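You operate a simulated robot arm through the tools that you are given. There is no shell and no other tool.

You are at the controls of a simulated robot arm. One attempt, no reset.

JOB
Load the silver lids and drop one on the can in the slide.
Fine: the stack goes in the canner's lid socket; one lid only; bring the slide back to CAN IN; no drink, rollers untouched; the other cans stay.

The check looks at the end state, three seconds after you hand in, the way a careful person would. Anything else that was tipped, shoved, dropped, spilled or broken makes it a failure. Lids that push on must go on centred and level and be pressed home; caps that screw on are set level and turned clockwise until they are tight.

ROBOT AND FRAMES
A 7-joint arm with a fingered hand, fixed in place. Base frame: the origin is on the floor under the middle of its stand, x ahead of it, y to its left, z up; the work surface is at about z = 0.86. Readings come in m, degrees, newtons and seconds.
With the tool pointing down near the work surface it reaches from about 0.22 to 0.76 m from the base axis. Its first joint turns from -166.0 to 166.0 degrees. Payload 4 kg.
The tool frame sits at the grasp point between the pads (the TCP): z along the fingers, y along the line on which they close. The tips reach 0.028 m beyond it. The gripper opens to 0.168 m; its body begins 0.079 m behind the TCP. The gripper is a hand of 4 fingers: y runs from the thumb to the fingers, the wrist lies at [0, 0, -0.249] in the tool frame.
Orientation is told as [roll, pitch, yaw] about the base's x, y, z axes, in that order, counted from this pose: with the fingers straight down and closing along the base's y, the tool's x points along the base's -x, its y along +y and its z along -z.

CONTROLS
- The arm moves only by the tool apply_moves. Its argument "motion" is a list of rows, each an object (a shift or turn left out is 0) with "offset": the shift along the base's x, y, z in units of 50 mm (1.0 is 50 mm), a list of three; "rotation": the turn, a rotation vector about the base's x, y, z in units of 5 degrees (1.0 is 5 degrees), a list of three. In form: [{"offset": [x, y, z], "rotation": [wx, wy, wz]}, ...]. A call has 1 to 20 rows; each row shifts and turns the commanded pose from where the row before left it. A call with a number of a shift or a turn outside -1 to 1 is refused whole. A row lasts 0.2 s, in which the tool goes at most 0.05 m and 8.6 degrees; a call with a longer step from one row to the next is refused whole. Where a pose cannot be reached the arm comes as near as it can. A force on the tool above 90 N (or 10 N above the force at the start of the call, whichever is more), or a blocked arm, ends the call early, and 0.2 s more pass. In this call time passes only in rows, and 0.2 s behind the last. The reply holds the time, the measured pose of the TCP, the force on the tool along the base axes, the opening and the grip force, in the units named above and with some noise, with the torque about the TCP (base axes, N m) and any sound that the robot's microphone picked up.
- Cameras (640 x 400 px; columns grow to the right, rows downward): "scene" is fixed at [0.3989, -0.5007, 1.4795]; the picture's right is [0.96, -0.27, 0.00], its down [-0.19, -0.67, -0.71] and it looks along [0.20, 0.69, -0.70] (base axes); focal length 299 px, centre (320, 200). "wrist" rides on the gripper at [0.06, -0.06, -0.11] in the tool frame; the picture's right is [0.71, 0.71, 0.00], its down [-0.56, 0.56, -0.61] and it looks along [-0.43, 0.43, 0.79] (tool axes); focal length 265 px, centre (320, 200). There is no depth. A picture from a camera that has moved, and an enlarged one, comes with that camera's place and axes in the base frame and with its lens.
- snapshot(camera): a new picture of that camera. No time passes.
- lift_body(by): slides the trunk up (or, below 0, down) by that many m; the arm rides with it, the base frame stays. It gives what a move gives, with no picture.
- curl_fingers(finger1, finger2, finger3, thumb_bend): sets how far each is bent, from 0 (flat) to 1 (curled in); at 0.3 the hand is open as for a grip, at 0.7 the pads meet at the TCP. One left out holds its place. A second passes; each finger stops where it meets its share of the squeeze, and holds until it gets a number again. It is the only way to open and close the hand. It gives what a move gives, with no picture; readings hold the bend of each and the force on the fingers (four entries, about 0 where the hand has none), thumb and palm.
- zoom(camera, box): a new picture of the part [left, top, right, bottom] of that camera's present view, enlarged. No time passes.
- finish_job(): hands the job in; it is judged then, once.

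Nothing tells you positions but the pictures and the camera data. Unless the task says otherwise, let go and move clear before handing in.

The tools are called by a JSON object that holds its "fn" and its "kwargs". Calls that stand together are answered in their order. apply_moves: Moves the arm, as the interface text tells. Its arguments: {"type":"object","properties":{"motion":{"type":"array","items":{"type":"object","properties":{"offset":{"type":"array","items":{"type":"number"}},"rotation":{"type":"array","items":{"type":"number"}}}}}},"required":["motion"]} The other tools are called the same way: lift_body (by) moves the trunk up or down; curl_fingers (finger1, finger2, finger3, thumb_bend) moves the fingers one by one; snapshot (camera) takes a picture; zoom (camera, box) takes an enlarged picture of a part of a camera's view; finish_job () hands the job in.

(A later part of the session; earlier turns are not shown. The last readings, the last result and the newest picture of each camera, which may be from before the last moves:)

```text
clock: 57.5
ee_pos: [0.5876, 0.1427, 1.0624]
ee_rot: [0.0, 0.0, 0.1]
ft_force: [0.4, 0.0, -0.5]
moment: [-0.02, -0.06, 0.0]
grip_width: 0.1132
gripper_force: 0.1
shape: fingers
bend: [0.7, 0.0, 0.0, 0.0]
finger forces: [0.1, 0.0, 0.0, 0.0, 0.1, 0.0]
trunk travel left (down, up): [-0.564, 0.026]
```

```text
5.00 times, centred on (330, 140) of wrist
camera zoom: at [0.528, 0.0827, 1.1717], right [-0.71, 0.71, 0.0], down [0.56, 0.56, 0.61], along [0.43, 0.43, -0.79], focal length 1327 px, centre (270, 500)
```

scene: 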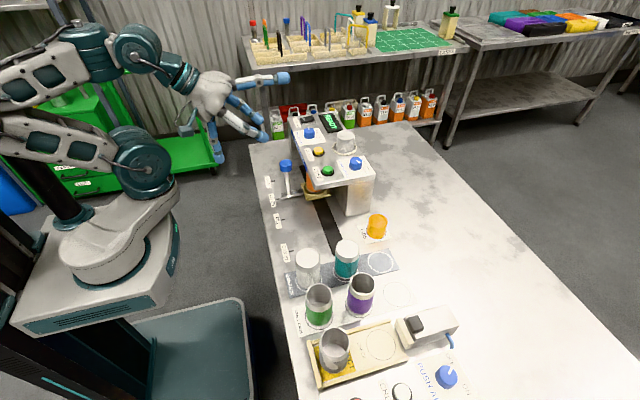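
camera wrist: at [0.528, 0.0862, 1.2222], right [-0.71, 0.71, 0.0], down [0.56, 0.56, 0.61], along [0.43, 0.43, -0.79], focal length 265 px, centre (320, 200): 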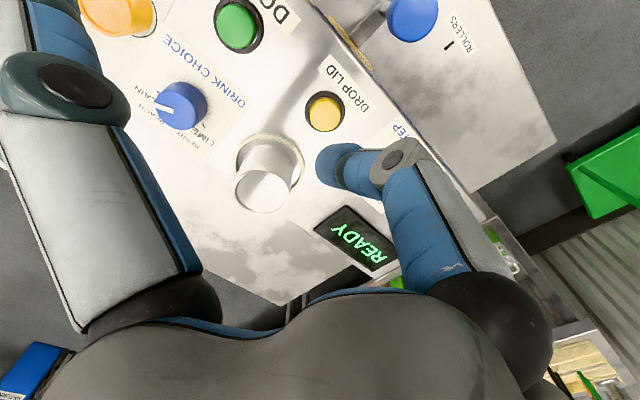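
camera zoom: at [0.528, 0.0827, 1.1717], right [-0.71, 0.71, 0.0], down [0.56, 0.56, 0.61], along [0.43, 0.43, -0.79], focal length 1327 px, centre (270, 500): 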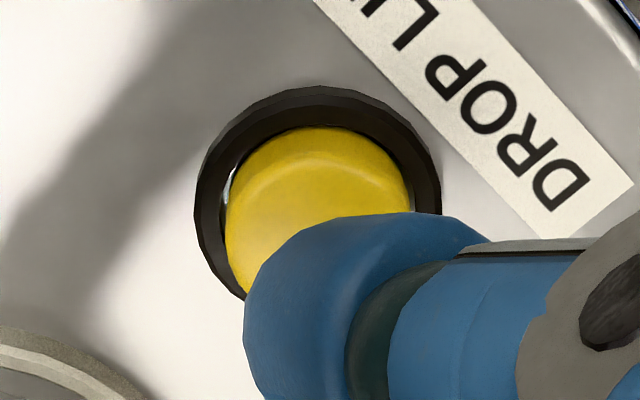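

The button top centre is (0.578, 0.142, 1.016), and the tip is about 15 mm above and within 3 mm of centre. I'll go down to near contact first.

{"fn": "apply_moves", "kwargs": {"motion": [{"offset": [0.05, -0.02, -0.12]}, {"offset": [0, 0, -0.1]}, {"offset": [0, 0, -0.03]}, {"offset": [0, 0, 0]}]}}

{"fn": "zoom", "kwargs": {"camera": "scene", "box": [296, 128, 344, 158]}}

```text
clock: 58.5
ee_pos: [0.5907, 0.1418, 1.048]
ee_rot: [-0.1, 0.0, 0.1]
ft_force: [0.2, -0.7, 0.5]
moment: [-0.01, 0.02, 0.01]
grip_width: 0.1132
gripper_force: 0.0
shape: fingers
bend: [0.7, 0.0, 0.0, 0.0]
finger forces: [0.0, 0.0, 0.1, 0.0, 0.0, 0.0]
trunk travel left (down, up): [-0.564, 0.026]
```

```text
13.33 times, centred on (320, 143) of scene
camera zoom: at [0.3989, -0.5007, 1.4795], right [0.96, -0.27, 0.0], down [-0.19, -0.67, -0.71], along [0.2, 0.69, -0.7], focal length 3987 px, centre (320, 960)
```

zoom: 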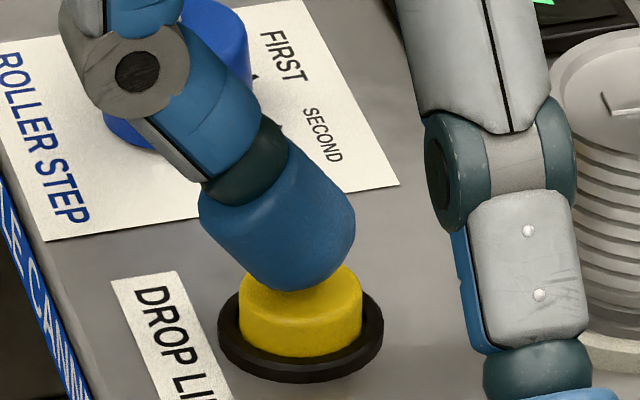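

The fingertip is right at the button surface. I'll press in small increments and listen for a response.

{"fn": "apply_moves", "kwargs": {"motion": [{"offset": [0, 0, -0.03]}, {"offset": [0, 0, -0.03]}]}}

```text
clock: 59.1
ee_pos: [0.5908, 0.1424, 1.0461]
ee_rot: [0.0, -0.1, 0.0]
ft_force: [-0.1, -0.5, -0.1]
moment: [0.01, 0.02, -0.01]
grip_width: 0.1132
gripper_force: 0.2
shape: fingers
bend: [0.7, 0.0, 0.0, 0.0]
finger forces: [0.0, 0.0, 0.0, 0.0, 0.1, 0.0]
trunk travel left (down, up): [-0.564, 0.026]
```

{"fn": "apply_moves", "kwargs": {"motion": [{"offset": [0, 0, -0.03]}, {"offset": [0, 0, -0.03]}]}}

{"fn": "zoom", "kwargs": {"camera": "scene", "box": [296, 128, 344, 158]}}

```text
clock: 59.7
ee_pos: [0.5923, 0.1426, 1.0436]
ee_rot: [0.1, 0.0, -0.1]
ft_force: [0.4, -0.2, 1.0]
moment: [-0.02, 0.01, 0.0]
grip_width: 0.1132
gripper_force: 1.0
shape: fingers
bend: [0.7, 0.0, 0.0, 0.0]
finger forces: [1.0, 0.1, 0.1, 0.0, 0.0, 0.1]
trunk travel left (down, up): [-0.564, 0.026]
```

```text
13.33 times, centred on (320, 143) of scene
camera zoom: at [0.3989, -0.5007, 1.4795], right [0.96, -0.27, 0.0], down [-0.19, -0.67, -0.71], along [0.2, 0.69, -0.7], focal length 3987 px, centre (320, 960)
```

zoom: 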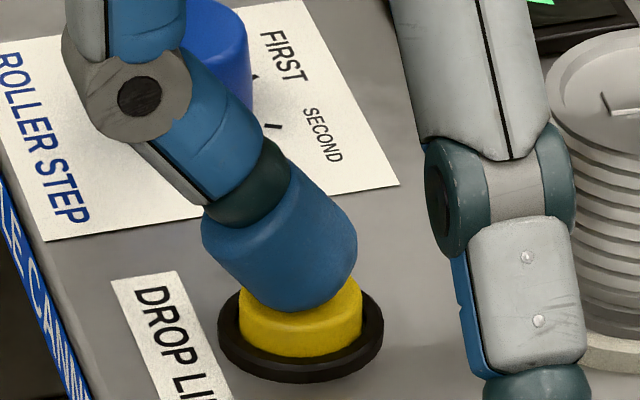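

Contact has begun (1 N). I'll continue pressing.

{"fn": "apply_moves", "kwargs": {"motion": [{"offset": [0, 0, -0.03]}, {"offset": [0, 0, -0.02]}]}}

```text
clock: 60.3
ee_pos: [0.5917, 0.1424, 1.0411]
ee_rot: [0.1, -0.1, 0.0]
ft_force: [-0.6, -1.1, 1.6]
moment: [0.0, 0.03, 0.03]
grip_width: 0.113
gripper_force: 1.4
shape: fingers
bend: [0.7, 0.0, 0.0, 0.0]
finger forces: [2.4, 0.0, 0.0, 0.1, 0.0, 0.1]
trunk travel left (down, up): [-0.564, 0.026]
heard: click
```

A click — DROP LID registered. I'll rise straight off the button right away so there's no second press.

{"fn": "apply_moves", "kwargs": {"motion": [{"offset": [0, 0, 0.2]}, {"offset": [0, 0, 0.5]}, {"offset": [0, 0, 0.6]}, {"offset": [0, 0, 0.3]}]}}

{"fn": "zoom", "kwargs": {"camera": "scene", "box": [240, 90, 400, 190]}}

{"fn": "snapshot", "kwargs": {"camera": "wrist"}}

```text
clock: 61.3
ee_pos: [0.5916, 0.1426, 1.1199]
ee_rot: [0.0, 0.0, 0.0]
ft_force: [-0.1, -0.2, 0.0]
moment: [-0.04, -0.01, -0.02]
grip_width: 0.1132
gripper_force: 0.1
shape: fingers
bend: [0.7, 0.0, 0.0, 0.0]
finger forces: [0.0, 0.0, 0.0, 0.0, 0.0, 0.0]
trunk travel left (down, up): [-0.564, 0.026]
```

```text
4.00 times, centred on (320, 140) of scene
camera zoom: at [0.3989, -0.5007, 1.4795], right [0.96, -0.27, 0.0], down [-0.19, -0.67, -0.71], along [0.2, 0.69, -0.7], focal length 1196 px, centre (320, 440)
```

zoom: 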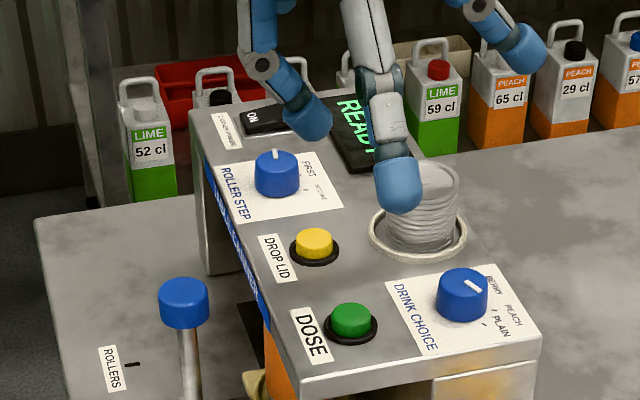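

```text
taken
camera wrist: at [0.5315, 0.0814, 1.2306], right [-0.71, 0.71, 0.0], down [0.56, 0.56, 0.61], along [0.43, 0.43, -0.79], focal length 265 px, centre (320, 200)
```

wrist: 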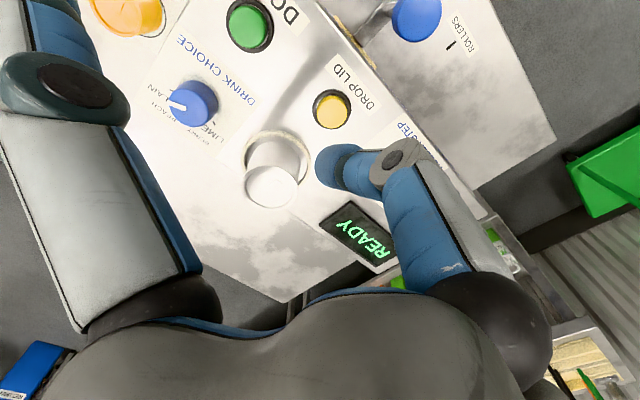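

I'll check whether the stack lost one lid before going on.

{"fn": "apply_moves", "kwargs": {"motion": [{"offset": [-0.4, 0, 0.2]}, {"offset": [-0.6, 0, 0.2]}, {"offset": [-0.7, 0, 0.2]}, {"offset": [-0.7, 0, 0.2]}, {"offset": [-0.6, 0, 0.2]}, {"offset": [-0.4, 0, 0.1]}]}}

{"fn": "zoom", "kwargs": {"camera": "scene", "box": [315, 110, 385, 165]}}

{"fn": "zoom", "kwargs": {"camera": "scene", "box": [250, 140, 370, 215]}}

{"fn": "snapshot", "kwargs": {"camera": "wrist"}}

```text
clock: 62.7
ee_pos: [0.4228, 0.1414, 1.1759]
ee_rot: [0.0, 0.0, 0.0]
ft_force: [0.4, 0.0, 0.7]
moment: [0.05, -0.01, -0.01]
grip_width: 0.1131
gripper_force: 0.1
shape: fingers
bend: [0.7, 0.0, 0.0, 0.0]
finger forces: [0.1, 0.0, 0.0, 0.0, 0.1, 0.0]
trunk travel left (down, up): [-0.564, 0.026]
```

```text
7.27 times, centred on (350, 138) of scene
camera zoom: at [0.3989, -0.5007, 1.4795], right [0.96, -0.27, 0.0], down [-0.19, -0.67, -0.71], along [0.2, 0.69, -0.7], focal length 2175 px, centre (102, 654)
```

zoom: 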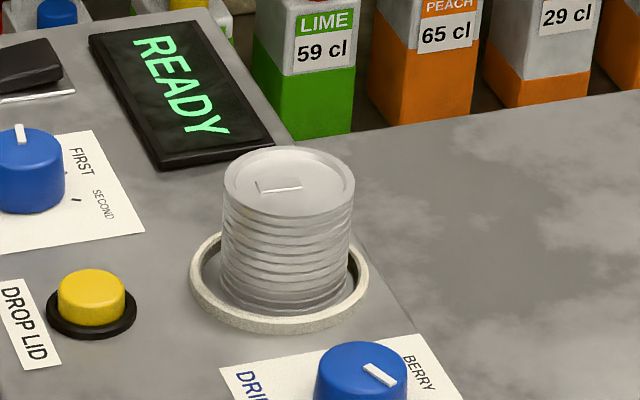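

```text
5.33 times, centred on (310, 178) of scene
camera zoom: at [0.3989, -0.5007, 1.4795], right [0.96, -0.27, 0.0], down [-0.19, -0.67, -0.71], along [0.2, 0.69, -0.7], focal length 1595 px, centre (373, 320)
```

zoom: 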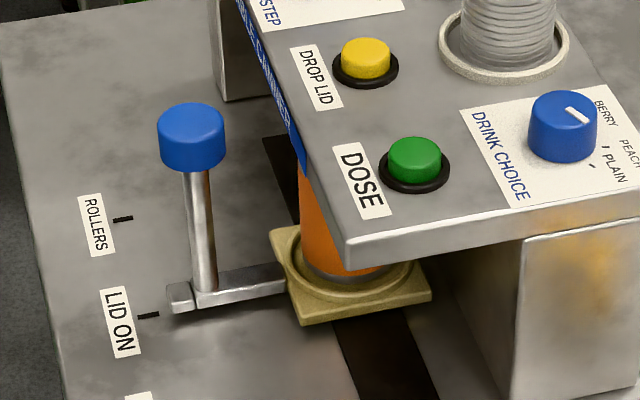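

```text
taken
camera wrist: at [0.3618, 0.0815, 1.2858], right [-0.71, 0.71, 0.0], down [0.56, 0.56, 0.61], along [0.43, 0.43, -0.79], focal length 265 px, centre (320, 200)
```

wrist: 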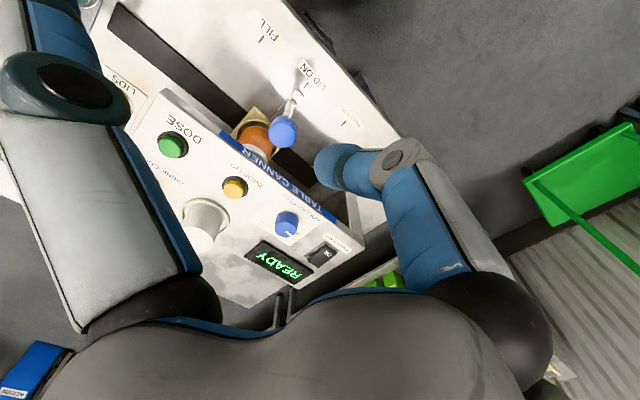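

The stack height looks unchanged, so I can't tell yet whether a lid fell. I'll go back to the tilted pose beside the knob, from which the wrist camera can see the can's rim under the canner edge.

{"fn": "curl_fingers", "kwargs": {"finger1": 0.0, "finger2": 0.56, "finger3": 0.0, "thumb_bend": 0.56}}

{"fn": "apply_moves", "kwargs": {"motion": [{"offset": [0, 0, -0.05], "rotation": [0, -1, 0]}, {"offset": [0, 0, -0.12], "rotation": [0, -1, 0]}, {"offset": [0, 0, -0.12], "rotation": [0, -1, 0]}, {"offset": [0, 0, -0.12], "rotation": [0, -1, 0]}, {"offset": [0, 0, -0.12], "rotation": [0, -1, 0]}, {"offset": [0, 0, -0.12], "rotation": [0, -1, 0]}, {"offset": [0, 0, -0.12], "rotation": [0, -1, 0]}, {"offset": [0, 0, -0.12], "rotation": [0, -1, 0]}, {"offset": [0, 0, -0.12], "rotation": [0, -1, 0]}, {"offset": [0, 0, 0]}]}}

{"fn": "lift_body", "kwargs": {"by": -0.132}}

{"fn": "snapshot", "kwargs": {"camera": "wrist"}}

{"fn": "zoom", "kwargs": {"camera": "wrist", "box": [200, 60, 420, 220]}}

```text
clock: 63.7
ee_pos: [0.4232, 0.1414, 1.1773]
ee_rot: [0.1, 0.0, 0.0]
ft_force: [0.3, -0.7, -0.4]
moment: [0.04, -0.01, -0.02]
grip_width: 0.1198
gripper_force: 0.0
shape: fingers
bend: [0.0, 0.56, 0.0, 0.56]
finger forces: [0.1, 0.1, 0.1, 0.1, 0.1, 0.1]
trunk travel left (down, up): [-0.564, 0.026]
```

```text
clock: 65.8
ee_pos: [0.4409, 0.1069, 1.0802]
ee_rot: [-0.4, -35.0, -5.9]
ft_force: [0.0, 0.3, 0.3]
moment: [0.02, 0.01, 0.02]
grip_width: 0.12
gripper_force: 0.1
shape: fingers
bend: [0.0, 0.56, 0.0, 0.56]
finger forces: [0.1, 0.0, 0.0, 0.0, 0.0, 0.0]
out of reach, approached as far as the arm can: row 2, 3
trunk travel left (down, up): [-0.564, 0.026]
stopped in row 10: the arm was blocked; the commanded pose is now the measured one
```

```text
clock: 67.3
ee_pos: [0.4412, 0.1052, 0.9457]
ee_rot: [-0.4, -35.0, -6.0]
ft_force: [-0.2, 0.8, 0.4]
moment: [-0.01, 0.01, -0.04]
grip_width: 0.1203
gripper_force: 0.0
shape: fingers
bend: [0.0, 0.56, 0.0, 0.56]
finger forces: [0.1, 0.1, 0.0, 0.0, 0.1, 0.0]
trunk travel left (down, up): [-0.432, 0.158]
```

```text
taken
camera wrist: at [0.3236, 0.0575, 1.0023], right [-0.5, 0.76, -0.41], down [0.16, 0.55, 0.82], along [0.85, 0.34, -0.4], focal length 265 px, centre (320, 200)
```

wrist: 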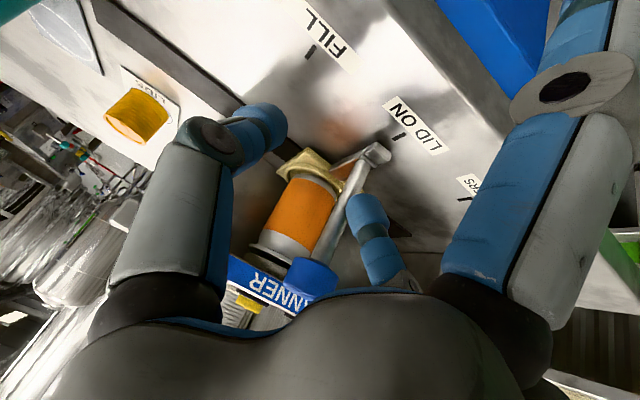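

```text
2.50 times, centred on (310, 140) of wrist
camera zoom: at [0.3236, 0.0575, 1.0023], right [-0.5, 0.76, -0.41], down [0.16, 0.55, 0.82], along [0.85, 0.34, -0.4], focal length 664 px, centre (345, 350)
```

zoom: 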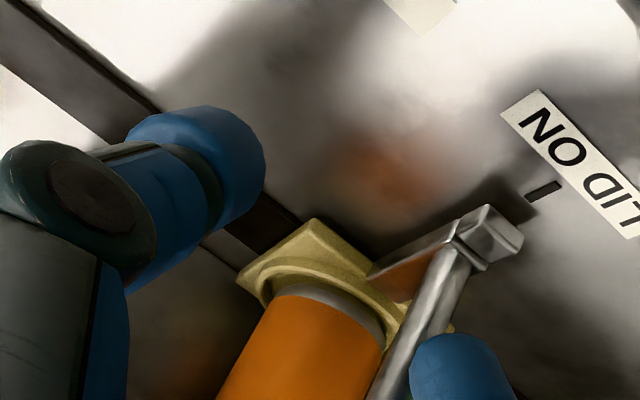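

The arm hit a reach limit and ended in a skewed pose, lower than I intended, though the forces read zero. Before any motion I'll check the hand and the carriage in the scene view.

{"fn": "snapshot", "kwargs": {"camera": "scene"}}

{"fn": "zoom", "kwargs": {"camera": "scene", "box": [220, 120, 380, 220]}}

{"fn": "zoom", "kwargs": {"camera": "wrist", "box": [200, 150, 420, 310]}}

```text
taken
```

scene: 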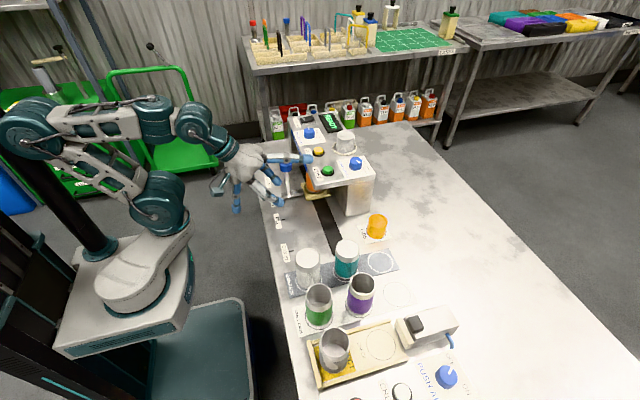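

```text
4.00 times, centred on (300, 170) of scene
camera zoom: at [0.3989, -0.5007, 1.4795], right [0.96, -0.27, 0.0], down [-0.19, -0.67, -0.71], along [0.2, 0.69, -0.7], focal length 1196 px, centre (400, 320)
```

zoom: 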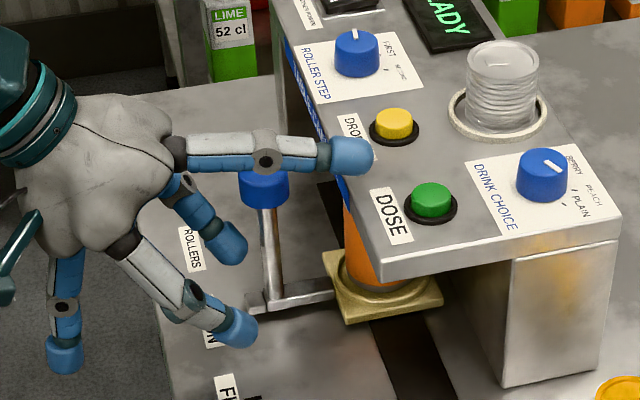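

```text
2.50 times, centred on (310, 230) of wrist
camera zoom: at [0.3236, 0.0575, 1.0023], right [-0.5, 0.76, -0.41], down [0.16, 0.55, 0.82], along [0.85, 0.34, -0.4], focal length 664 px, centre (345, 125)
```

zoom: 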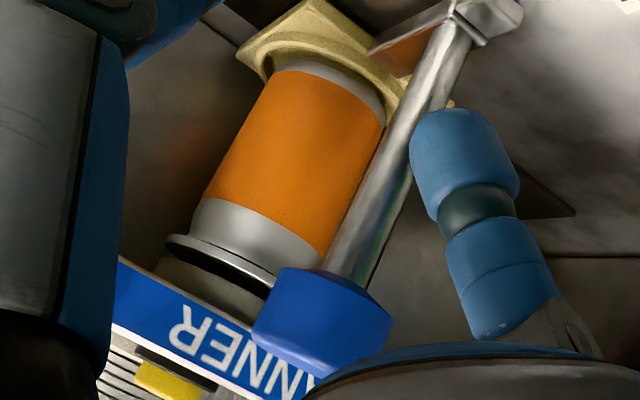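

Nothing is touched: the carriage hasn't moved, and I can now see a rim on the can under the canner. Finger2 is close behind the post, so I'll back out in -x a little before raising anything.

{"fn": "apply_moves", "kwargs": {"motion": [{"offset": [-0.1, 0, 0]}, {"offset": [-0.15, 0, 0]}, {"offset": [-0.15, 0, 0]}]}}

{"fn": "zoom", "kwargs": {"camera": "scene", "box": [220, 120, 380, 220]}}

{"fn": "zoom", "kwargs": {"camera": "wrist", "box": [220, 170, 340, 290]}}

```text
clock: 68.2
ee_pos: [0.4193, 0.0961, 0.9274]
ee_rot: [-0.5, -30.3, -7.6]
ft_force: [-5.9, 1.9, 5.7]
moment: [-0.13, -1.08, -0.02]
grip_width: 0.1195
gripper_force: 3.4
shape: fingers
bend: [0.0, 0.56, 0.0, 0.56]
finger forces: [0.0, 0.0, 6.4, 0.1, 0.1, 0.0]
trunk travel left (down, up): [-0.432, 0.158]
```

```text
4.00 times, centred on (300, 170) of scene
camera zoom: at [0.3989, -0.5007, 1.4795], right [0.96, -0.27, 0.0], down [-0.19, -0.67, -0.71], along [0.2, 0.69, -0.7], focal length 1196 px, centre (400, 320)
```

zoom: 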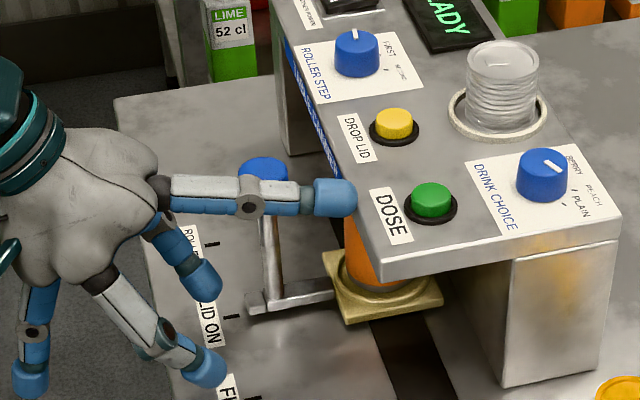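

```text
3.33 times, centred on (280, 230) of wrist
camera zoom: at [0.3054, 0.0508, 0.9919], right [-0.51, 0.78, -0.36], down [0.25, 0.54, 0.81], along [0.83, 0.32, -0.47], focal length 885 px, centre (453, 100)
```

zoom: 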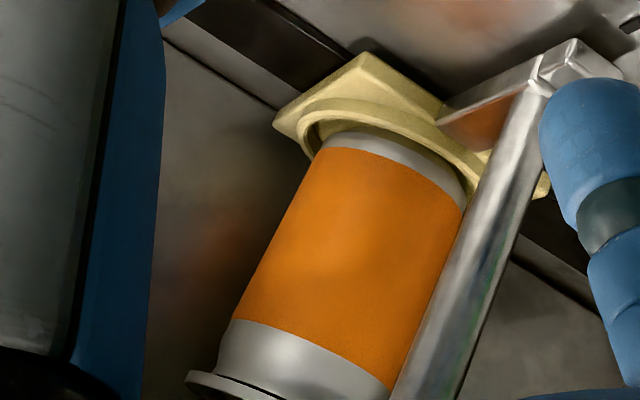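

The arm sagged instead of retracting, and finger3 is lightly resting on the canner's edge (about 6 N, no button touched). Finger2 is now behind the knob, so I'll raise the trunk straight up to clear it.

{"fn": "lift_body", "kwargs": {"by": 0.05}}

{"fn": "zoom", "kwargs": {"camera": "scene", "box": [220, 100, 380, 200]}}

```text
clock: 69.1
ee_pos: [0.4241, 0.0963, 0.9768]
ee_rot: [-0.6, -30.5, -7.5]
ft_force: [0.6, -0.8, 0.3]
moment: [0.03, -0.01, 0.0]
grip_width: 0.1201
gripper_force: 0.2
shape: fingers
bend: [0.0, 0.56, 0.0, 0.56]
finger forces: [0.1, 0.0, 0.1, 0.0, 0.1, 0.0]
trunk travel left (down, up): [-0.482, 0.108]
```

```text
4.00 times, centred on (300, 150) of scene
camera zoom: at [0.3989, -0.5007, 1.4795], right [0.96, -0.27, 0.0], down [-0.19, -0.67, -0.71], along [0.2, 0.69, -0.7], focal length 1196 px, centre (400, 400)
```

zoom: 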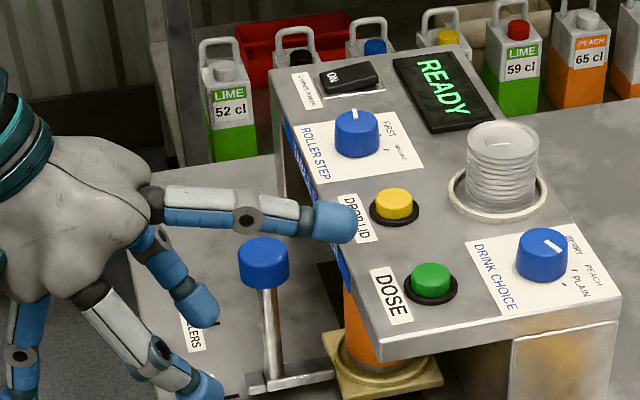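

Clear again with zero force. I'll raise the trunk back, return the hand to vertical in open space, and redo the tilt from the spot where it worked before.

{"fn": "lift_body", "kwargs": {"by": 0.082}}

{"fn": "apply_moves", "kwargs": {"motion": [{"offset": [0, -0.1, 0.3], "rotation": [0, 0, 0.75]}, {"offset": [0, -0.3, 0.3], "rotation": [0, 0, 0.75]}, {"offset": [0, -0.4, 0.3], "rotation": [0, 0.871, 0]}, {"offset": [0, -0.4, 0.3], "rotation": [0, 0.871, 0]}, {"offset": [0, -0.4, 0.3], "rotation": [0, 0.871, 0]}, {"offset": [0, -0.4, 0.3], "rotation": [0, 0.871, 0]}, {"offset": [0, -0.4, 0.3], "rotation": [0, 0.871, 0]}, {"offset": [0, -0.3, 0.3], "rotation": [0, 0.871, 0]}, {"offset": [0, -0.2, 0.2], "rotation": [0.12, 0.871, 0]}, {"offset": [0, 0, 0]}]}}

{"fn": "snapshot", "kwargs": {"camera": "scene"}}

```text
clock: 70.2
ee_pos: [0.4235, 0.097, 1.0603]
ee_rot: [-0.6, -30.6, -7.4]
ft_force: [-0.3, 0.4, 0.2]
moment: [-0.04, 0.0, -0.02]
grip_width: 0.1202
gripper_force: 0.1
shape: fingers
bend: [0.0, 0.56, 0.0, 0.56]
finger forces: [0.0, 0.1, 0.1, 0.1, 0.0, 0.0]
trunk travel left (down, up): [-0.564, 0.026]
```

```text
clock: 72.5
ee_pos: [0.4193, -0.039, 1.2109]
ee_rot: [1.1, -4.5, 1.1]
ft_force: [0.3, 0.1, 1.2]
moment: [0.02, 0.01, -0.03]
grip_width: 0.1201
gripper_force: 0.1
shape: fingers
bend: [0.0, 0.56, 0.0, 0.56]
finger forces: [0.0, 0.1, 0.0, 0.0, 0.0, 0.1]
trunk travel left (down, up): [-0.564, 0.026]
```

```text
taken
```

scene: 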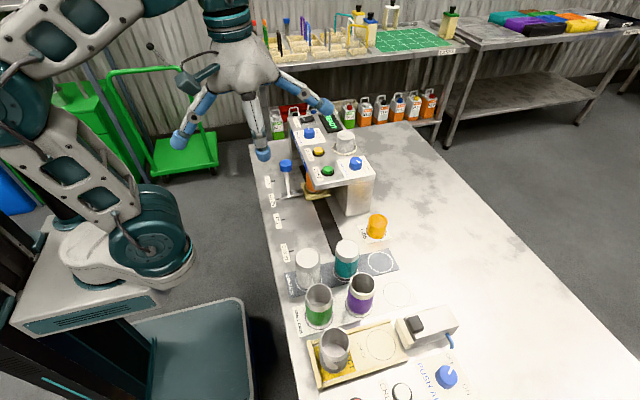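

Back in open space and nearly vertical. I'll correct the residual angles and return to the spot where the 45° tilt worked.

{"fn": "apply_moves", "kwargs": {"motion": [{"offset": [-0.06, -0.06, -0.2], "rotation": [-0.08, 0.3, -0.07]}, {"offset": [-0.06, -0.06, -0.2], "rotation": [-0.07, 0.3, -0.07]}, {"offset": [-0.05, -0.06, -0.2], "rotation": [-0.07, 0.3, -0.07]}, {"offset": [0, 0, 0]}]}}

```text
clock: 73.5
ee_pos: [0.4124, -0.0472, 1.1794]
ee_rot: [-0.1, -0.1, 0.2]
ft_force: [-0.5, 0.4, 0.1]
moment: [0.06, 0.01, 0.01]
grip_width: 0.1198
gripper_force: 0.1
shape: fingers
bend: [0.0, 0.56, 0.0, 0.56]
finger forces: [0.1, 0.0, 0.0, 0.0, 0.0, 0.1]
trunk travel left (down, up): [-0.564, 0.026]
```

The hand is vertical at (0.412, -0.047, 1.179). I'll tilt 45° in place as before.

{"fn": "apply_moves", "kwargs": {"motion": [{"rotation": [0, -1, 0]}, {"rotation": [0, -1, 0]}, {"rotation": [0, -1, 0]}, {"rotation": [0, -1, 0]}, {"rotation": [0, -1, 0]}, {"rotation": [0, -1, 0]}, {"rotation": [0, -1, 0]}, {"rotation": [0, -1, 0]}, {"rotation": [0, -1, 0]}, {"offset": [0, 0, 0]}]}}

{"fn": "zoom", "kwargs": {"camera": "scene", "box": [0, 0, 400, 250]}}

```text
clock: 75.7
ee_pos: [0.412, -0.0489, 1.1811]
ee_rot: [-0.3, -45.0, 0.3]
ft_force: [-1.1, -0.3, 0.1]
moment: [-0.03, 0.02, -0.01]
grip_width: 0.1198
gripper_force: 0.0
shape: fingers
bend: [0.0, 0.56, 0.0, 0.56]
finger forces: [0.0, 0.1, 0.0, 0.1, 0.0, 0.1]
trunk travel left (down, up): [-0.564, 0.026]
```

```text
1.60 times, centred on (200, 125) of scene
camera zoom: at [0.3989, -0.5007, 1.4795], right [0.96, -0.27, 0.0], down [-0.19, -0.67, -0.71], along [0.2, 0.69, -0.7], focal length 478 px, centre (512, 320)
```

zoom: 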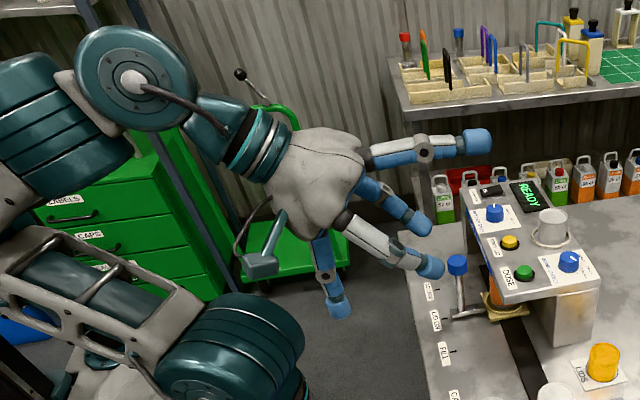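

The tilt is good. I'll now shift in +y to line up with the knob at y ≈ 0.143, staying high and watching for reach limits.

{"fn": "apply_moves", "kwargs": {"motion": [{"offset": [0.02, 0.3, 0]}, {"offset": [0.02, 0.4, 0]}, {"offset": [0.02, 0.4, 0]}, {"offset": [0.02, 0.4, 0]}, {"offset": [0.02, 0.4, 0]}, {"offset": [0.02, 0.4, 0]}, {"offset": [0.02, 0.4, 0]}, {"offset": [0.02, 0.4, 0]}, {"offset": [0, 0.4, 0]}, {"offset": [0, 0.32, 0]}, {"offset": [0, 0, 0]}]}}

{"fn": "zoom", "kwargs": {"camera": "scene", "box": [100, 0, 420, 200]}}

```text
clock: 77.7
ee_pos: [0.4234, 0.1296, 1.184]
ee_rot: [-0.6, -45.5, 7.3]
ft_force: [0.0, 0.6, -0.1]
moment: [0.03, -0.01, -0.01]
grip_width: 0.1201
gripper_force: 0.0
shape: fingers
bend: [0.0, 0.56, 0.0, 0.56]
finger forces: [0.1, 0.0, 0.0, 0.1, 0.1, 0.0]
trunk travel left (down, up): [-0.564, 0.026]
stopped in row 10: the arm was blocked; the commanded pose is now the measured one
```

```text
2.00 times, centred on (260, 100) of scene
camera zoom: at [0.3989, -0.5007, 1.4795], right [0.96, -0.27, 0.0], down [-0.19, -0.67, -0.71], along [0.2, 0.69, -0.7], focal length 598 px, centre (440, 400)
```

zoom: 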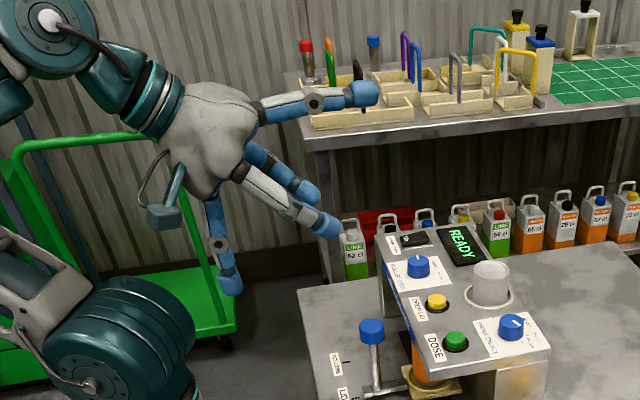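

The arm got blocked near y ≈ 0.13 at this close range, with a slight yaw. Moving forward gives it more room, so I'll go out to x ≈ 0.478 while still high, straighten the yaw, and later lower straight down over the knob.

{"fn": "apply_moves", "kwargs": {"motion": [{"offset": [0.22, 0, 0]}, {"offset": [0.22, 0, 0]}, {"offset": [0.22, 0.06, 0], "rotation": [0, 0, -0.5]}, {"offset": [0.22, 0.1, 0], "rotation": [0, 0, -0.5]}, {"offset": [0.21, 0.1, 0], "rotation": [0.06, 0.08, -0.46]}, {"offset": [0, 0, 0]}]}}

```text
clock: 78.8
ee_pos: [0.4613, 0.0467, 1.1876]
ee_rot: [-0.6, -45.8, -14.1]
ft_force: [0.3, 0.5, 0.8]
moment: [-0.03, 0.02, -0.01]
grip_width: 0.1201
gripper_force: 0.2
shape: fingers
bend: [0.0, 0.56, 0.0, 0.56]
finger forces: [0.0, 0.0, 0.0, 0.0, 0.0, 0.0]
trunk travel left (down, up): [-0.564, 0.026]
stopped in row 5: the arm was blocked; the commanded pose is now the measured one
```

The arm swings unpredictably when folded that tightly at 45°. A milder tilt of about 25° keeps the wrist further out and still clears the canner, so I'll unwind to that in free space.

{"fn": "apply_moves", "kwargs": {"motion": [{"offset": [0, 0, 0], "rotation": [0, 1, 0]}, {"offset": [0, 0, 0], "rotation": [0, 1, 0]}, {"offset": [0, 0, 0], "rotation": [0, 1, 0]}, {"offset": [0, 0, 0], "rotation": [0, 1, 0]}, {"offset": [0, 0, 0]}]}}

{"fn": "snapshot", "kwargs": {"camera": "scene"}}

```text
clock: 80.0
ee_pos: [0.4588, 0.0464, 1.1866]
ee_rot: [-5.8, -26.3, -10.9]
ft_force: [0.0, -0.5, 0.5]
moment: [0.01, 0.0, -0.01]
grip_width: 0.1198
gripper_force: 0.0
shape: fingers
bend: [0.0, 0.56, 0.0, 0.56]
finger forces: [0.1, 0.0, 0.0, 0.0, 0.0, 0.0]
trunk travel left (down, up): [-0.564, 0.026]
```

```text
taken
```

scene: 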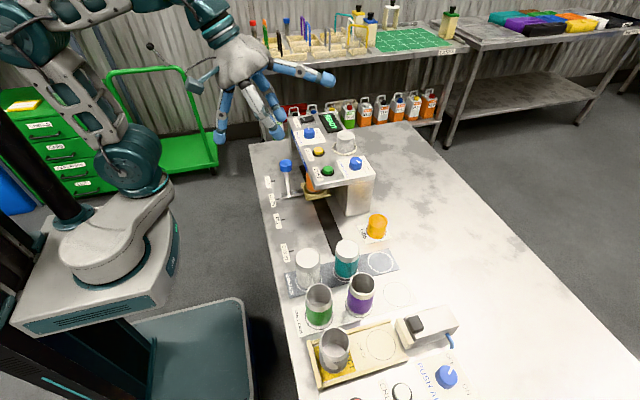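

The pose is stable now. I'll take out the leftover yaw and roll.

{"fn": "apply_moves", "kwargs": {"motion": [{"rotation": [0, 0, 0.727]}, {"rotation": [0, 0, 0.727]}, {"rotation": [0, 0, 0.727]}, {"rotation": [0.52, 0.13, 0.257]}, {"rotation": [0.52, 0.13, 0.257]}, {"offset": [0, 0, 0]}]}}

```text
clock: 81.4
ee_pos: [0.46, 0.0468, 1.1876]
ee_rot: [-0.1, -25.0, 0.1]
ft_force: [-0.3, -0.3, 0.3]
moment: [0.03, 0.01, -0.02]
grip_width: 0.1199
gripper_force: 0.1
shape: fingers
bend: [0.0, 0.56, 0.0, 0.56]
finger forces: [0.0, 0.0, 0.0, 0.0, 0.0, 0.0]
trunk travel left (down, up): [-0.564, 0.026]
```

Clean 25° tilt. I'll move over the knob at (0.481, 0.144), still well above it.

{"fn": "apply_moves", "kwargs": {"motion": [{"offset": [0.07, 0.3, 0]}, {"offset": [0.07, 0.35, 0]}, {"offset": [0.07, 0.35, 0]}, {"offset": [0.07, 0.35, 0]}, {"offset": [0.07, 0.35, 0]}, {"offset": [0.07, 0.25, 0]}, {"offset": [0, 0, 0]}]}}

```text
clock: 83.0
ee_pos: [0.4823, 0.1434, 1.1868]
ee_rot: [-0.2, -25.1, 0.1]
ft_force: [-0.8, -0.1, -1.3]
moment: [-0.02, 0.05, -0.01]
grip_width: 0.1199
gripper_force: 0.2
shape: fingers
bend: [0.0, 0.56, 0.0, 0.56]
finger forces: [0.1, 0.0, 0.1, 0.0, 0.0, 0.0]
trunk travel left (down, up): [-0.564, 0.026]
```

The pose follows exactly now. I'll descend to just above the knob and look.

{"fn": "apply_moves", "kwargs": {"motion": [{"offset": [0, 0, -0.3]}, {"offset": [0, 0, -0.4]}, {"offset": [0, 0, -0.4]}, {"offset": [0, 0, -0.4]}, {"offset": [0, 0, -0.4]}, {"offset": [0, 0, -0.3]}, {"offset": [0, 0, -0.2]}, {"offset": [0, 0, 0]}]}}

{"fn": "snapshot", "kwargs": {"camera": "wrist"}}

{"fn": "zoom", "kwargs": {"camera": "scene", "box": [220, 100, 380, 200]}}

```text
clock: 84.8
ee_pos: [0.4804, 0.1438, 1.0678]
ee_rot: [-0.1, -25.0, 0.1]
ft_force: [0.1, -0.1, 0.4]
moment: [-0.01, -0.02, 0.0]
grip_width: 0.12
gripper_force: 0.0
shape: fingers
bend: [0.0, 0.56, 0.0, 0.56]
finger forces: [0.0, 0.1, 0.1, 0.1, 0.0, 0.0]
trunk travel left (down, up): [-0.564, 0.026]
```

```text
taken
camera wrist: at [0.3804, 0.0822, 1.1412], right [-0.64, 0.71, -0.3], down [0.24, 0.56, 0.79], along [0.73, 0.43, -0.53], focal length 265 px, centre (320, 200)
```

wrist: 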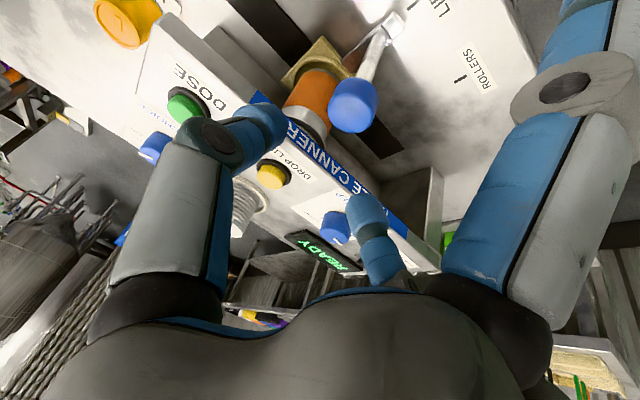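

```text
4.00 times, centred on (300, 150) of scene
camera zoom: at [0.3989, -0.5007, 1.4795], right [0.96, -0.27, 0.0], down [-0.19, -0.67, -0.71], along [0.2, 0.69, -0.7], focal length 1196 px, centre (400, 400)
```

zoom: 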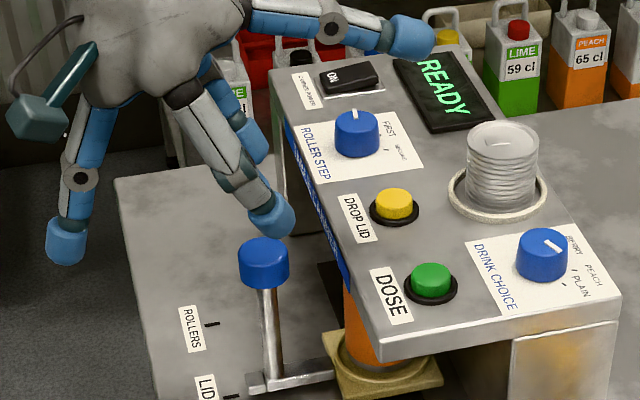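

The knob is at (0.487, 0.143) and the hand is aligned within 1 mm. I'll lower so thumb and finger2 straddle it.

{"fn": "apply_moves", "kwargs": {"motion": [{"offset": [0.01, 0.02, -0.25]}, {"offset": [0, 0, -0.3]}, {"offset": [0, 0, -0.3]}, {"offset": [0, 0, -0.3]}, {"offset": [0, 0, -0.2]}, {"offset": [0, 0, -0.19]}, {"offset": [0, 0, 0]}]}}

{"fn": "snapshot", "kwargs": {"camera": "wrist"}}

{"fn": "zoom", "kwargs": {"camera": "scene", "box": [220, 120, 380, 220]}}

```text
clock: 86.4
ee_pos: [0.4819, 0.1443, 0.9904]
ee_rot: [-0.2, -25.0, 0.1]
ft_force: [-0.4, 0.2, -0.3]
moment: [0.01, -0.02, 0.02]
grip_width: 0.1199
gripper_force: 0.1
shape: fingers
bend: [0.0, 0.56, 0.0, 0.56]
finger forces: [0.0, 0.0, 0.1, 0.0, 0.0, 0.0]
trunk travel left (down, up): [-0.564, 0.026]
```

```text
taken
camera wrist: at [0.3808, 0.0834, 1.0638], right [-0.64, 0.71, -0.3], down [0.24, 0.56, 0.79], along [0.73, 0.43, -0.53], focal length 265 px, centre (320, 200)
```

wrist: 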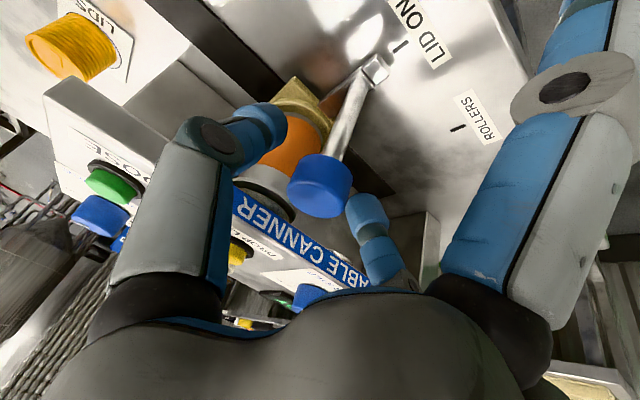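

```text
4.00 times, centred on (300, 170) of scene
camera zoom: at [0.3989, -0.5007, 1.4795], right [0.96, -0.27, 0.0], down [-0.19, -0.67, -0.71], along [0.2, 0.69, -0.7], focal length 1196 px, centre (400, 320)
```

zoom: 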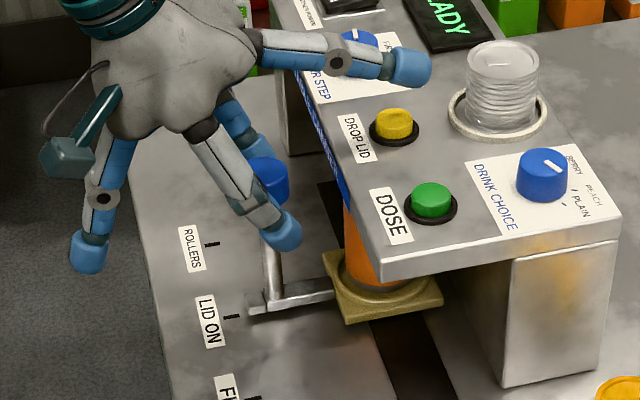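

The knob is well placed between the fingers with no contact. A quick look at the can's top under the canner edge, then I'll close on the knob.

{"fn": "zoom", "kwargs": {"camera": "wrist", "box": [225, 130, 325, 230]}}

{"fn": "curl_fingers", "kwargs": {"finger2": 0.62, "thumb_bend": 0.62}}

{"fn": "curl_fingers", "kwargs": {"finger2": 0.66, "thumb_bend": 0.66}}

{"fn": "zoom", "kwargs": {"camera": "scene", "box": [220, 120, 380, 220]}}

```text
4.00 times, centred on (275, 180) of wrist
camera zoom: at [0.3808, 0.0834, 1.0638], right [-0.64, 0.71, -0.3], down [0.24, 0.56, 0.79], along [0.73, 0.43, -0.53], focal length 1062 px, centre (500, 280)
```

zoom: 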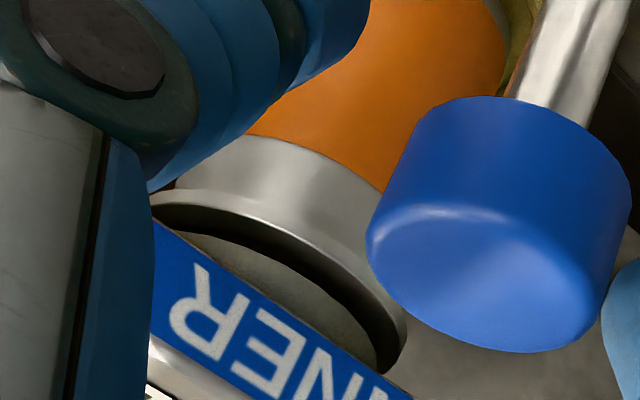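

```text
clock: 87.4
ee_pos: [0.4814, 0.1443, 0.9905]
ee_rot: [-0.2, -25.1, 0.1]
ft_force: [-0.8, -0.1, -0.5]
moment: [-0.01, -0.01, 0.0]
grip_width: 0.1166
gripper_force: 0.4
shape: fingers
bend: [0.0, 0.62, 0.0, 0.62]
finger forces: [0.1, 0.3, 0.1, 0.1, 0.0, 0.1]
trunk travel left (down, up): [-0.564, 0.026]
```

```text
clock: 88.4
ee_pos: [0.4811, 0.1448, 0.9906]
ee_rot: [-0.1, -25.1, 0.1]
ft_force: [0.9, 1.4, -0.7]
moment: [-0.01, -0.01, 0.02]
grip_width: 0.116
gripper_force: 4.1
shape: fingers
bend: [0.0, 0.62, 0.0, 0.63]
finger forces: [0.0, 3.8, 0.0, 0.0, 4.1, 0.1]
trunk travel left (down, up): [-0.564, 0.026]
```

```text
4.00 times, centred on (300, 170) of scene
camera zoom: at [0.3989, -0.5007, 1.4795], right [0.96, -0.27, 0.0], down [-0.19, -0.67, -0.71], along [0.2, 0.69, -0.7], focal length 1196 px, centre (400, 320)
```

zoom: 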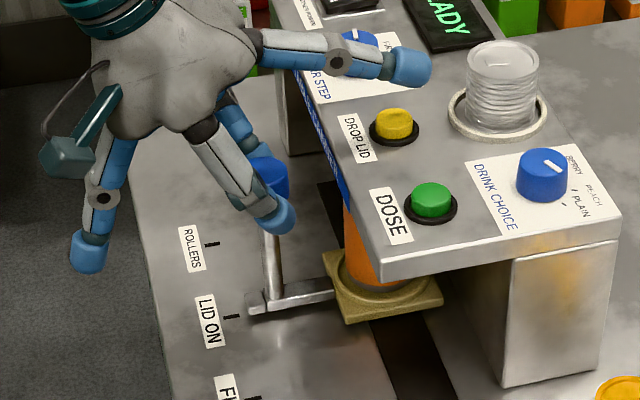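

The can now shows a flanged, greyish recessed top instead of the pale drink surface, so a lid seems to be on it. I'll firm the grip and slide slowly back toward CAN IN.

{"fn": "curl_fingers", "kwargs": {"finger2": 0.74, "thumb_bend": 0.74}}

{"fn": "apply_moves", "kwargs": {"motion": [{"offset": [0, -0.03, 0]}, {"offset": [0, -0.06, 0]}, {"offset": [0, -0.1, 0]}, {"offset": [0, -0.12, 0]}, {"offset": [0, -0.14, 0]}, {"offset": [0, -0.14, 0]}, {"offset": [0, -0.14, 0]}, {"offset": [0, -0.14, 0]}, {"offset": [0, -0.14, 0]}, {"offset": [0, -0.14, 0]}, {"offset": [0, -0.14, 0]}, {"offset": [0, -0.14, 0]}, {"offset": [0, -0.14, 0]}, {"offset": [0, -0.14, 0]}, {"offset": [0, -0.14, 0]}, {"offset": [0, -0.12, 0]}, {"offset": [0, -0.08, 0]}, {"offset": [0, -0.04, 0]}]}}

{"fn": "zoom", "kwargs": {"camera": "scene", "box": [240, 140, 400, 240]}}

{"fn": "snapshot", "kwargs": {"camera": "wrist"}}

```text
clock: 89.4
ee_pos: [0.4828, 0.1439, 0.99]
ee_rot: [-0.2, -24.9, 0.0]
ft_force: [2.5, -1.3, -2.5]
moment: [0.05, -0.03, 0.03]
grip_width: 0.1155
gripper_force: 12.8
shape: fingers
bend: [0.0, 0.62, 0.0, 0.65]
finger forces: [0.0, 11.1, 0.0, 0.0, 13.5, 0.1]
trunk travel left (down, up): [-0.564, 0.026]
```

```text
clock: 93.2
ee_pos: [0.4819, 0.0409, 0.9891]
ee_rot: [-0.2, -25.1, 0.1]
ft_force: [1.2, 0.5, -1.9]
moment: [0.17, 0.0, 0.05]
grip_width: 0.1148
gripper_force: 12.0
shape: fingers
bend: [0.0, 0.61, 0.0, 0.65]
finger forces: [0.0, 11.8, 0.0, 0.0, 12.4, 0.1]
trunk travel left (down, up): [-0.564, 0.026]
```

```text
4.00 times, centred on (320, 190) of scene
camera zoom: at [0.3989, -0.5007, 1.4795], right [0.96, -0.27, 0.0], down [-0.19, -0.67, -0.71], along [0.2, 0.69, -0.7], focal length 1196 px, centre (320, 240)
```

zoom: 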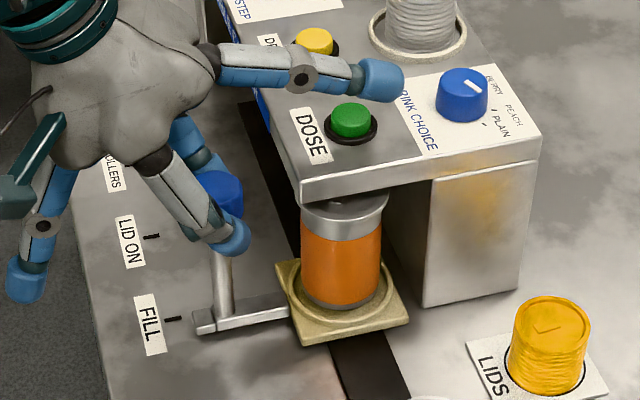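

```text
taken
camera wrist: at [0.3814, -0.0207, 1.0638], right [-0.64, 0.71, -0.3], down [0.25, 0.56, 0.79], along [0.73, 0.43, -0.53], focal length 265 px, centre (320, 200)
```

wrist: 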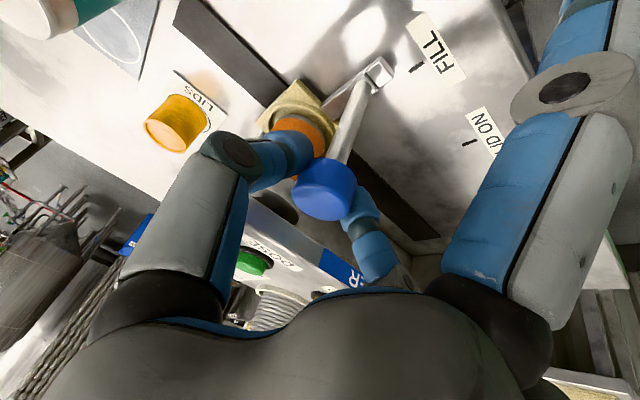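

The can is coming out with a flanged lid on it. I'll continue slowly, stopping about 15 mm short of CAN IN to check.

{"fn": "apply_moves", "kwargs": {"motion": [{"offset": [0, -0.03, 0]}, {"offset": [0, -0.06, 0]}, {"offset": [0, -0.1, 0]}, {"offset": [0, -0.12, 0]}, {"offset": [0, -0.14, 0]}, {"offset": [0, -0.14, 0]}, {"offset": [0, -0.14, 0]}, {"offset": [0, -0.14, 0]}, {"offset": [0, -0.14, 0]}, {"offset": [0, -0.14, 0]}, {"offset": [0, -0.14, 0]}, {"offset": [0, -0.12, 0]}, {"offset": [0, -0.1, 0]}, {"offset": [0, -0.06, 0]}, {"offset": [0, -0.02, 0]}]}}

{"fn": "zoom", "kwargs": {"camera": "scene", "box": [250, 170, 410, 270]}}

{"fn": "snapshot", "kwargs": {"camera": "wrist"}}

```text
clock: 96.4
ee_pos: [0.4825, -0.0402, 0.9893]
ee_rot: [-0.2, -25.1, 0.1]
ft_force: [3.3, 0.3, -7.0]
moment: [0.1, 0.01, 0.07]
grip_width: 0.1148
gripper_force: 11.4
shape: fingers
bend: [0.0, 0.61, 0.0, 0.65]
finger forces: [0.1, 11.0, 0.0, 0.0, 12.0, 0.1]
trunk travel left (down, up): [-0.564, 0.026]
```

```text
4.00 times, centred on (330, 220) of scene
camera zoom: at [0.3989, -0.5007, 1.4795], right [0.96, -0.27, 0.0], down [-0.19, -0.67, -0.71], along [0.2, 0.69, -0.7], focal length 1196 px, centre (280, 120)
```

zoom: 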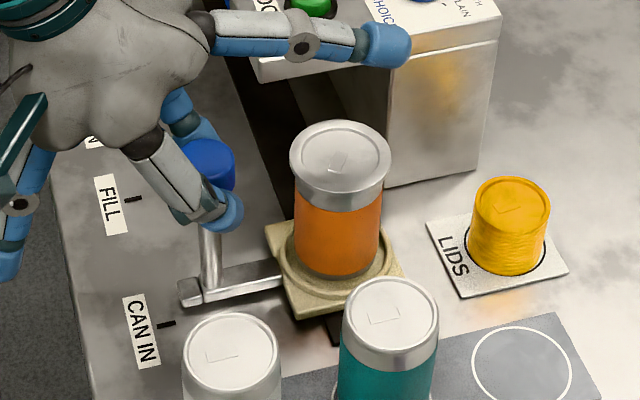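

```text
taken
camera wrist: at [0.3812, -0.1008, 1.0644], right [-0.64, 0.71, -0.3], down [0.25, 0.56, 0.79], along [0.73, 0.43, -0.53], focal length 265 px, centre (320, 200)
```

wrist: 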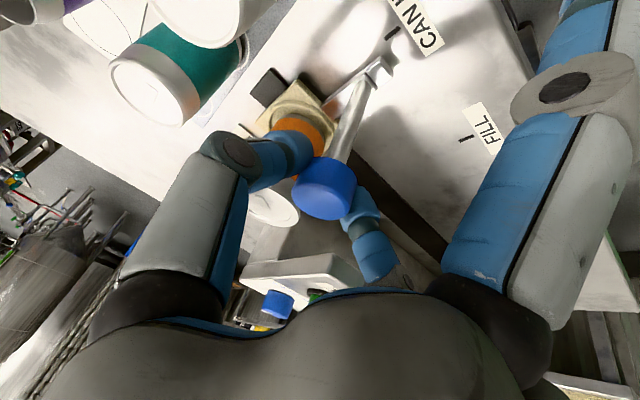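

The silver lid sits centred on the can, and about 15 mm remain to CAN IN. I'll finish gently.

{"fn": "apply_moves", "kwargs": {"motion": [{"offset": [0, -0.04, 0]}, {"offset": [0, -0.06, 0]}, {"offset": [0, -0.06, 0]}, {"offset": [0, -0.05, 0]}, {"offset": [0, -0.04, 0]}, {"offset": [0, -0.02, 0]}, {"offset": [0, 0, 0]}]}}

{"fn": "zoom", "kwargs": {"camera": "scene", "box": [265, 195, 365, 260]}}

{"fn": "snapshot", "kwargs": {"camera": "wrist"}}

```text
clock: 98.0
ee_pos: [0.481, -0.0531, 0.9901]
ee_rot: [-0.2, -25.1, 0.1]
ft_force: [2.9, -1.0, -3.4]
moment: [0.08, -0.03, 0.05]
grip_width: 0.1151
gripper_force: 12.2
shape: fingers
bend: [0.0, 0.61, 0.0, 0.65]
finger forces: [0.0, 11.5, 0.0, 0.0, 12.3, 0.1]
trunk travel left (down, up): [-0.564, 0.026]
```

```text
6.15 times, centred on (315, 228) of scene
camera zoom: at [0.3989, -0.5007, 1.4795], right [0.96, -0.27, 0.0], down [-0.19, -0.67, -0.71], along [0.2, 0.69, -0.7], focal length 1840 px, centre (351, 31)
```

zoom: 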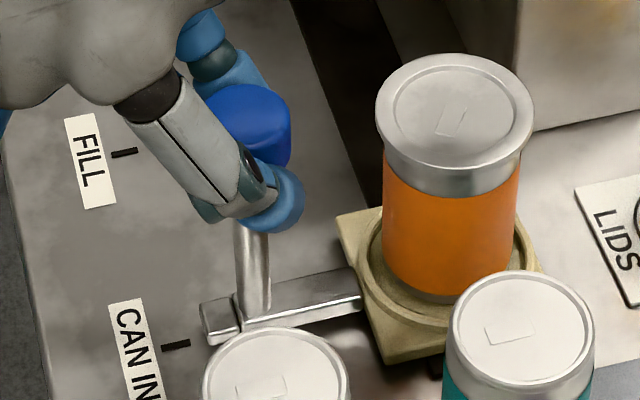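

```text
taken
camera wrist: at [0.3812, -0.1144, 1.064], right [-0.64, 0.71, -0.3], down [0.24, 0.56, 0.79], along [0.73, 0.43, -0.53], focal length 265 px, centre (320, 200)
```

wrist: 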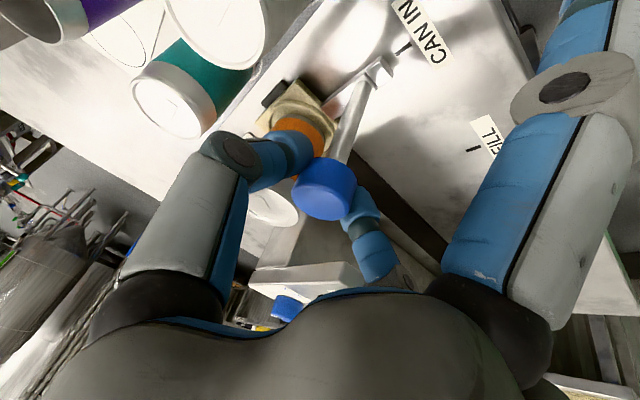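

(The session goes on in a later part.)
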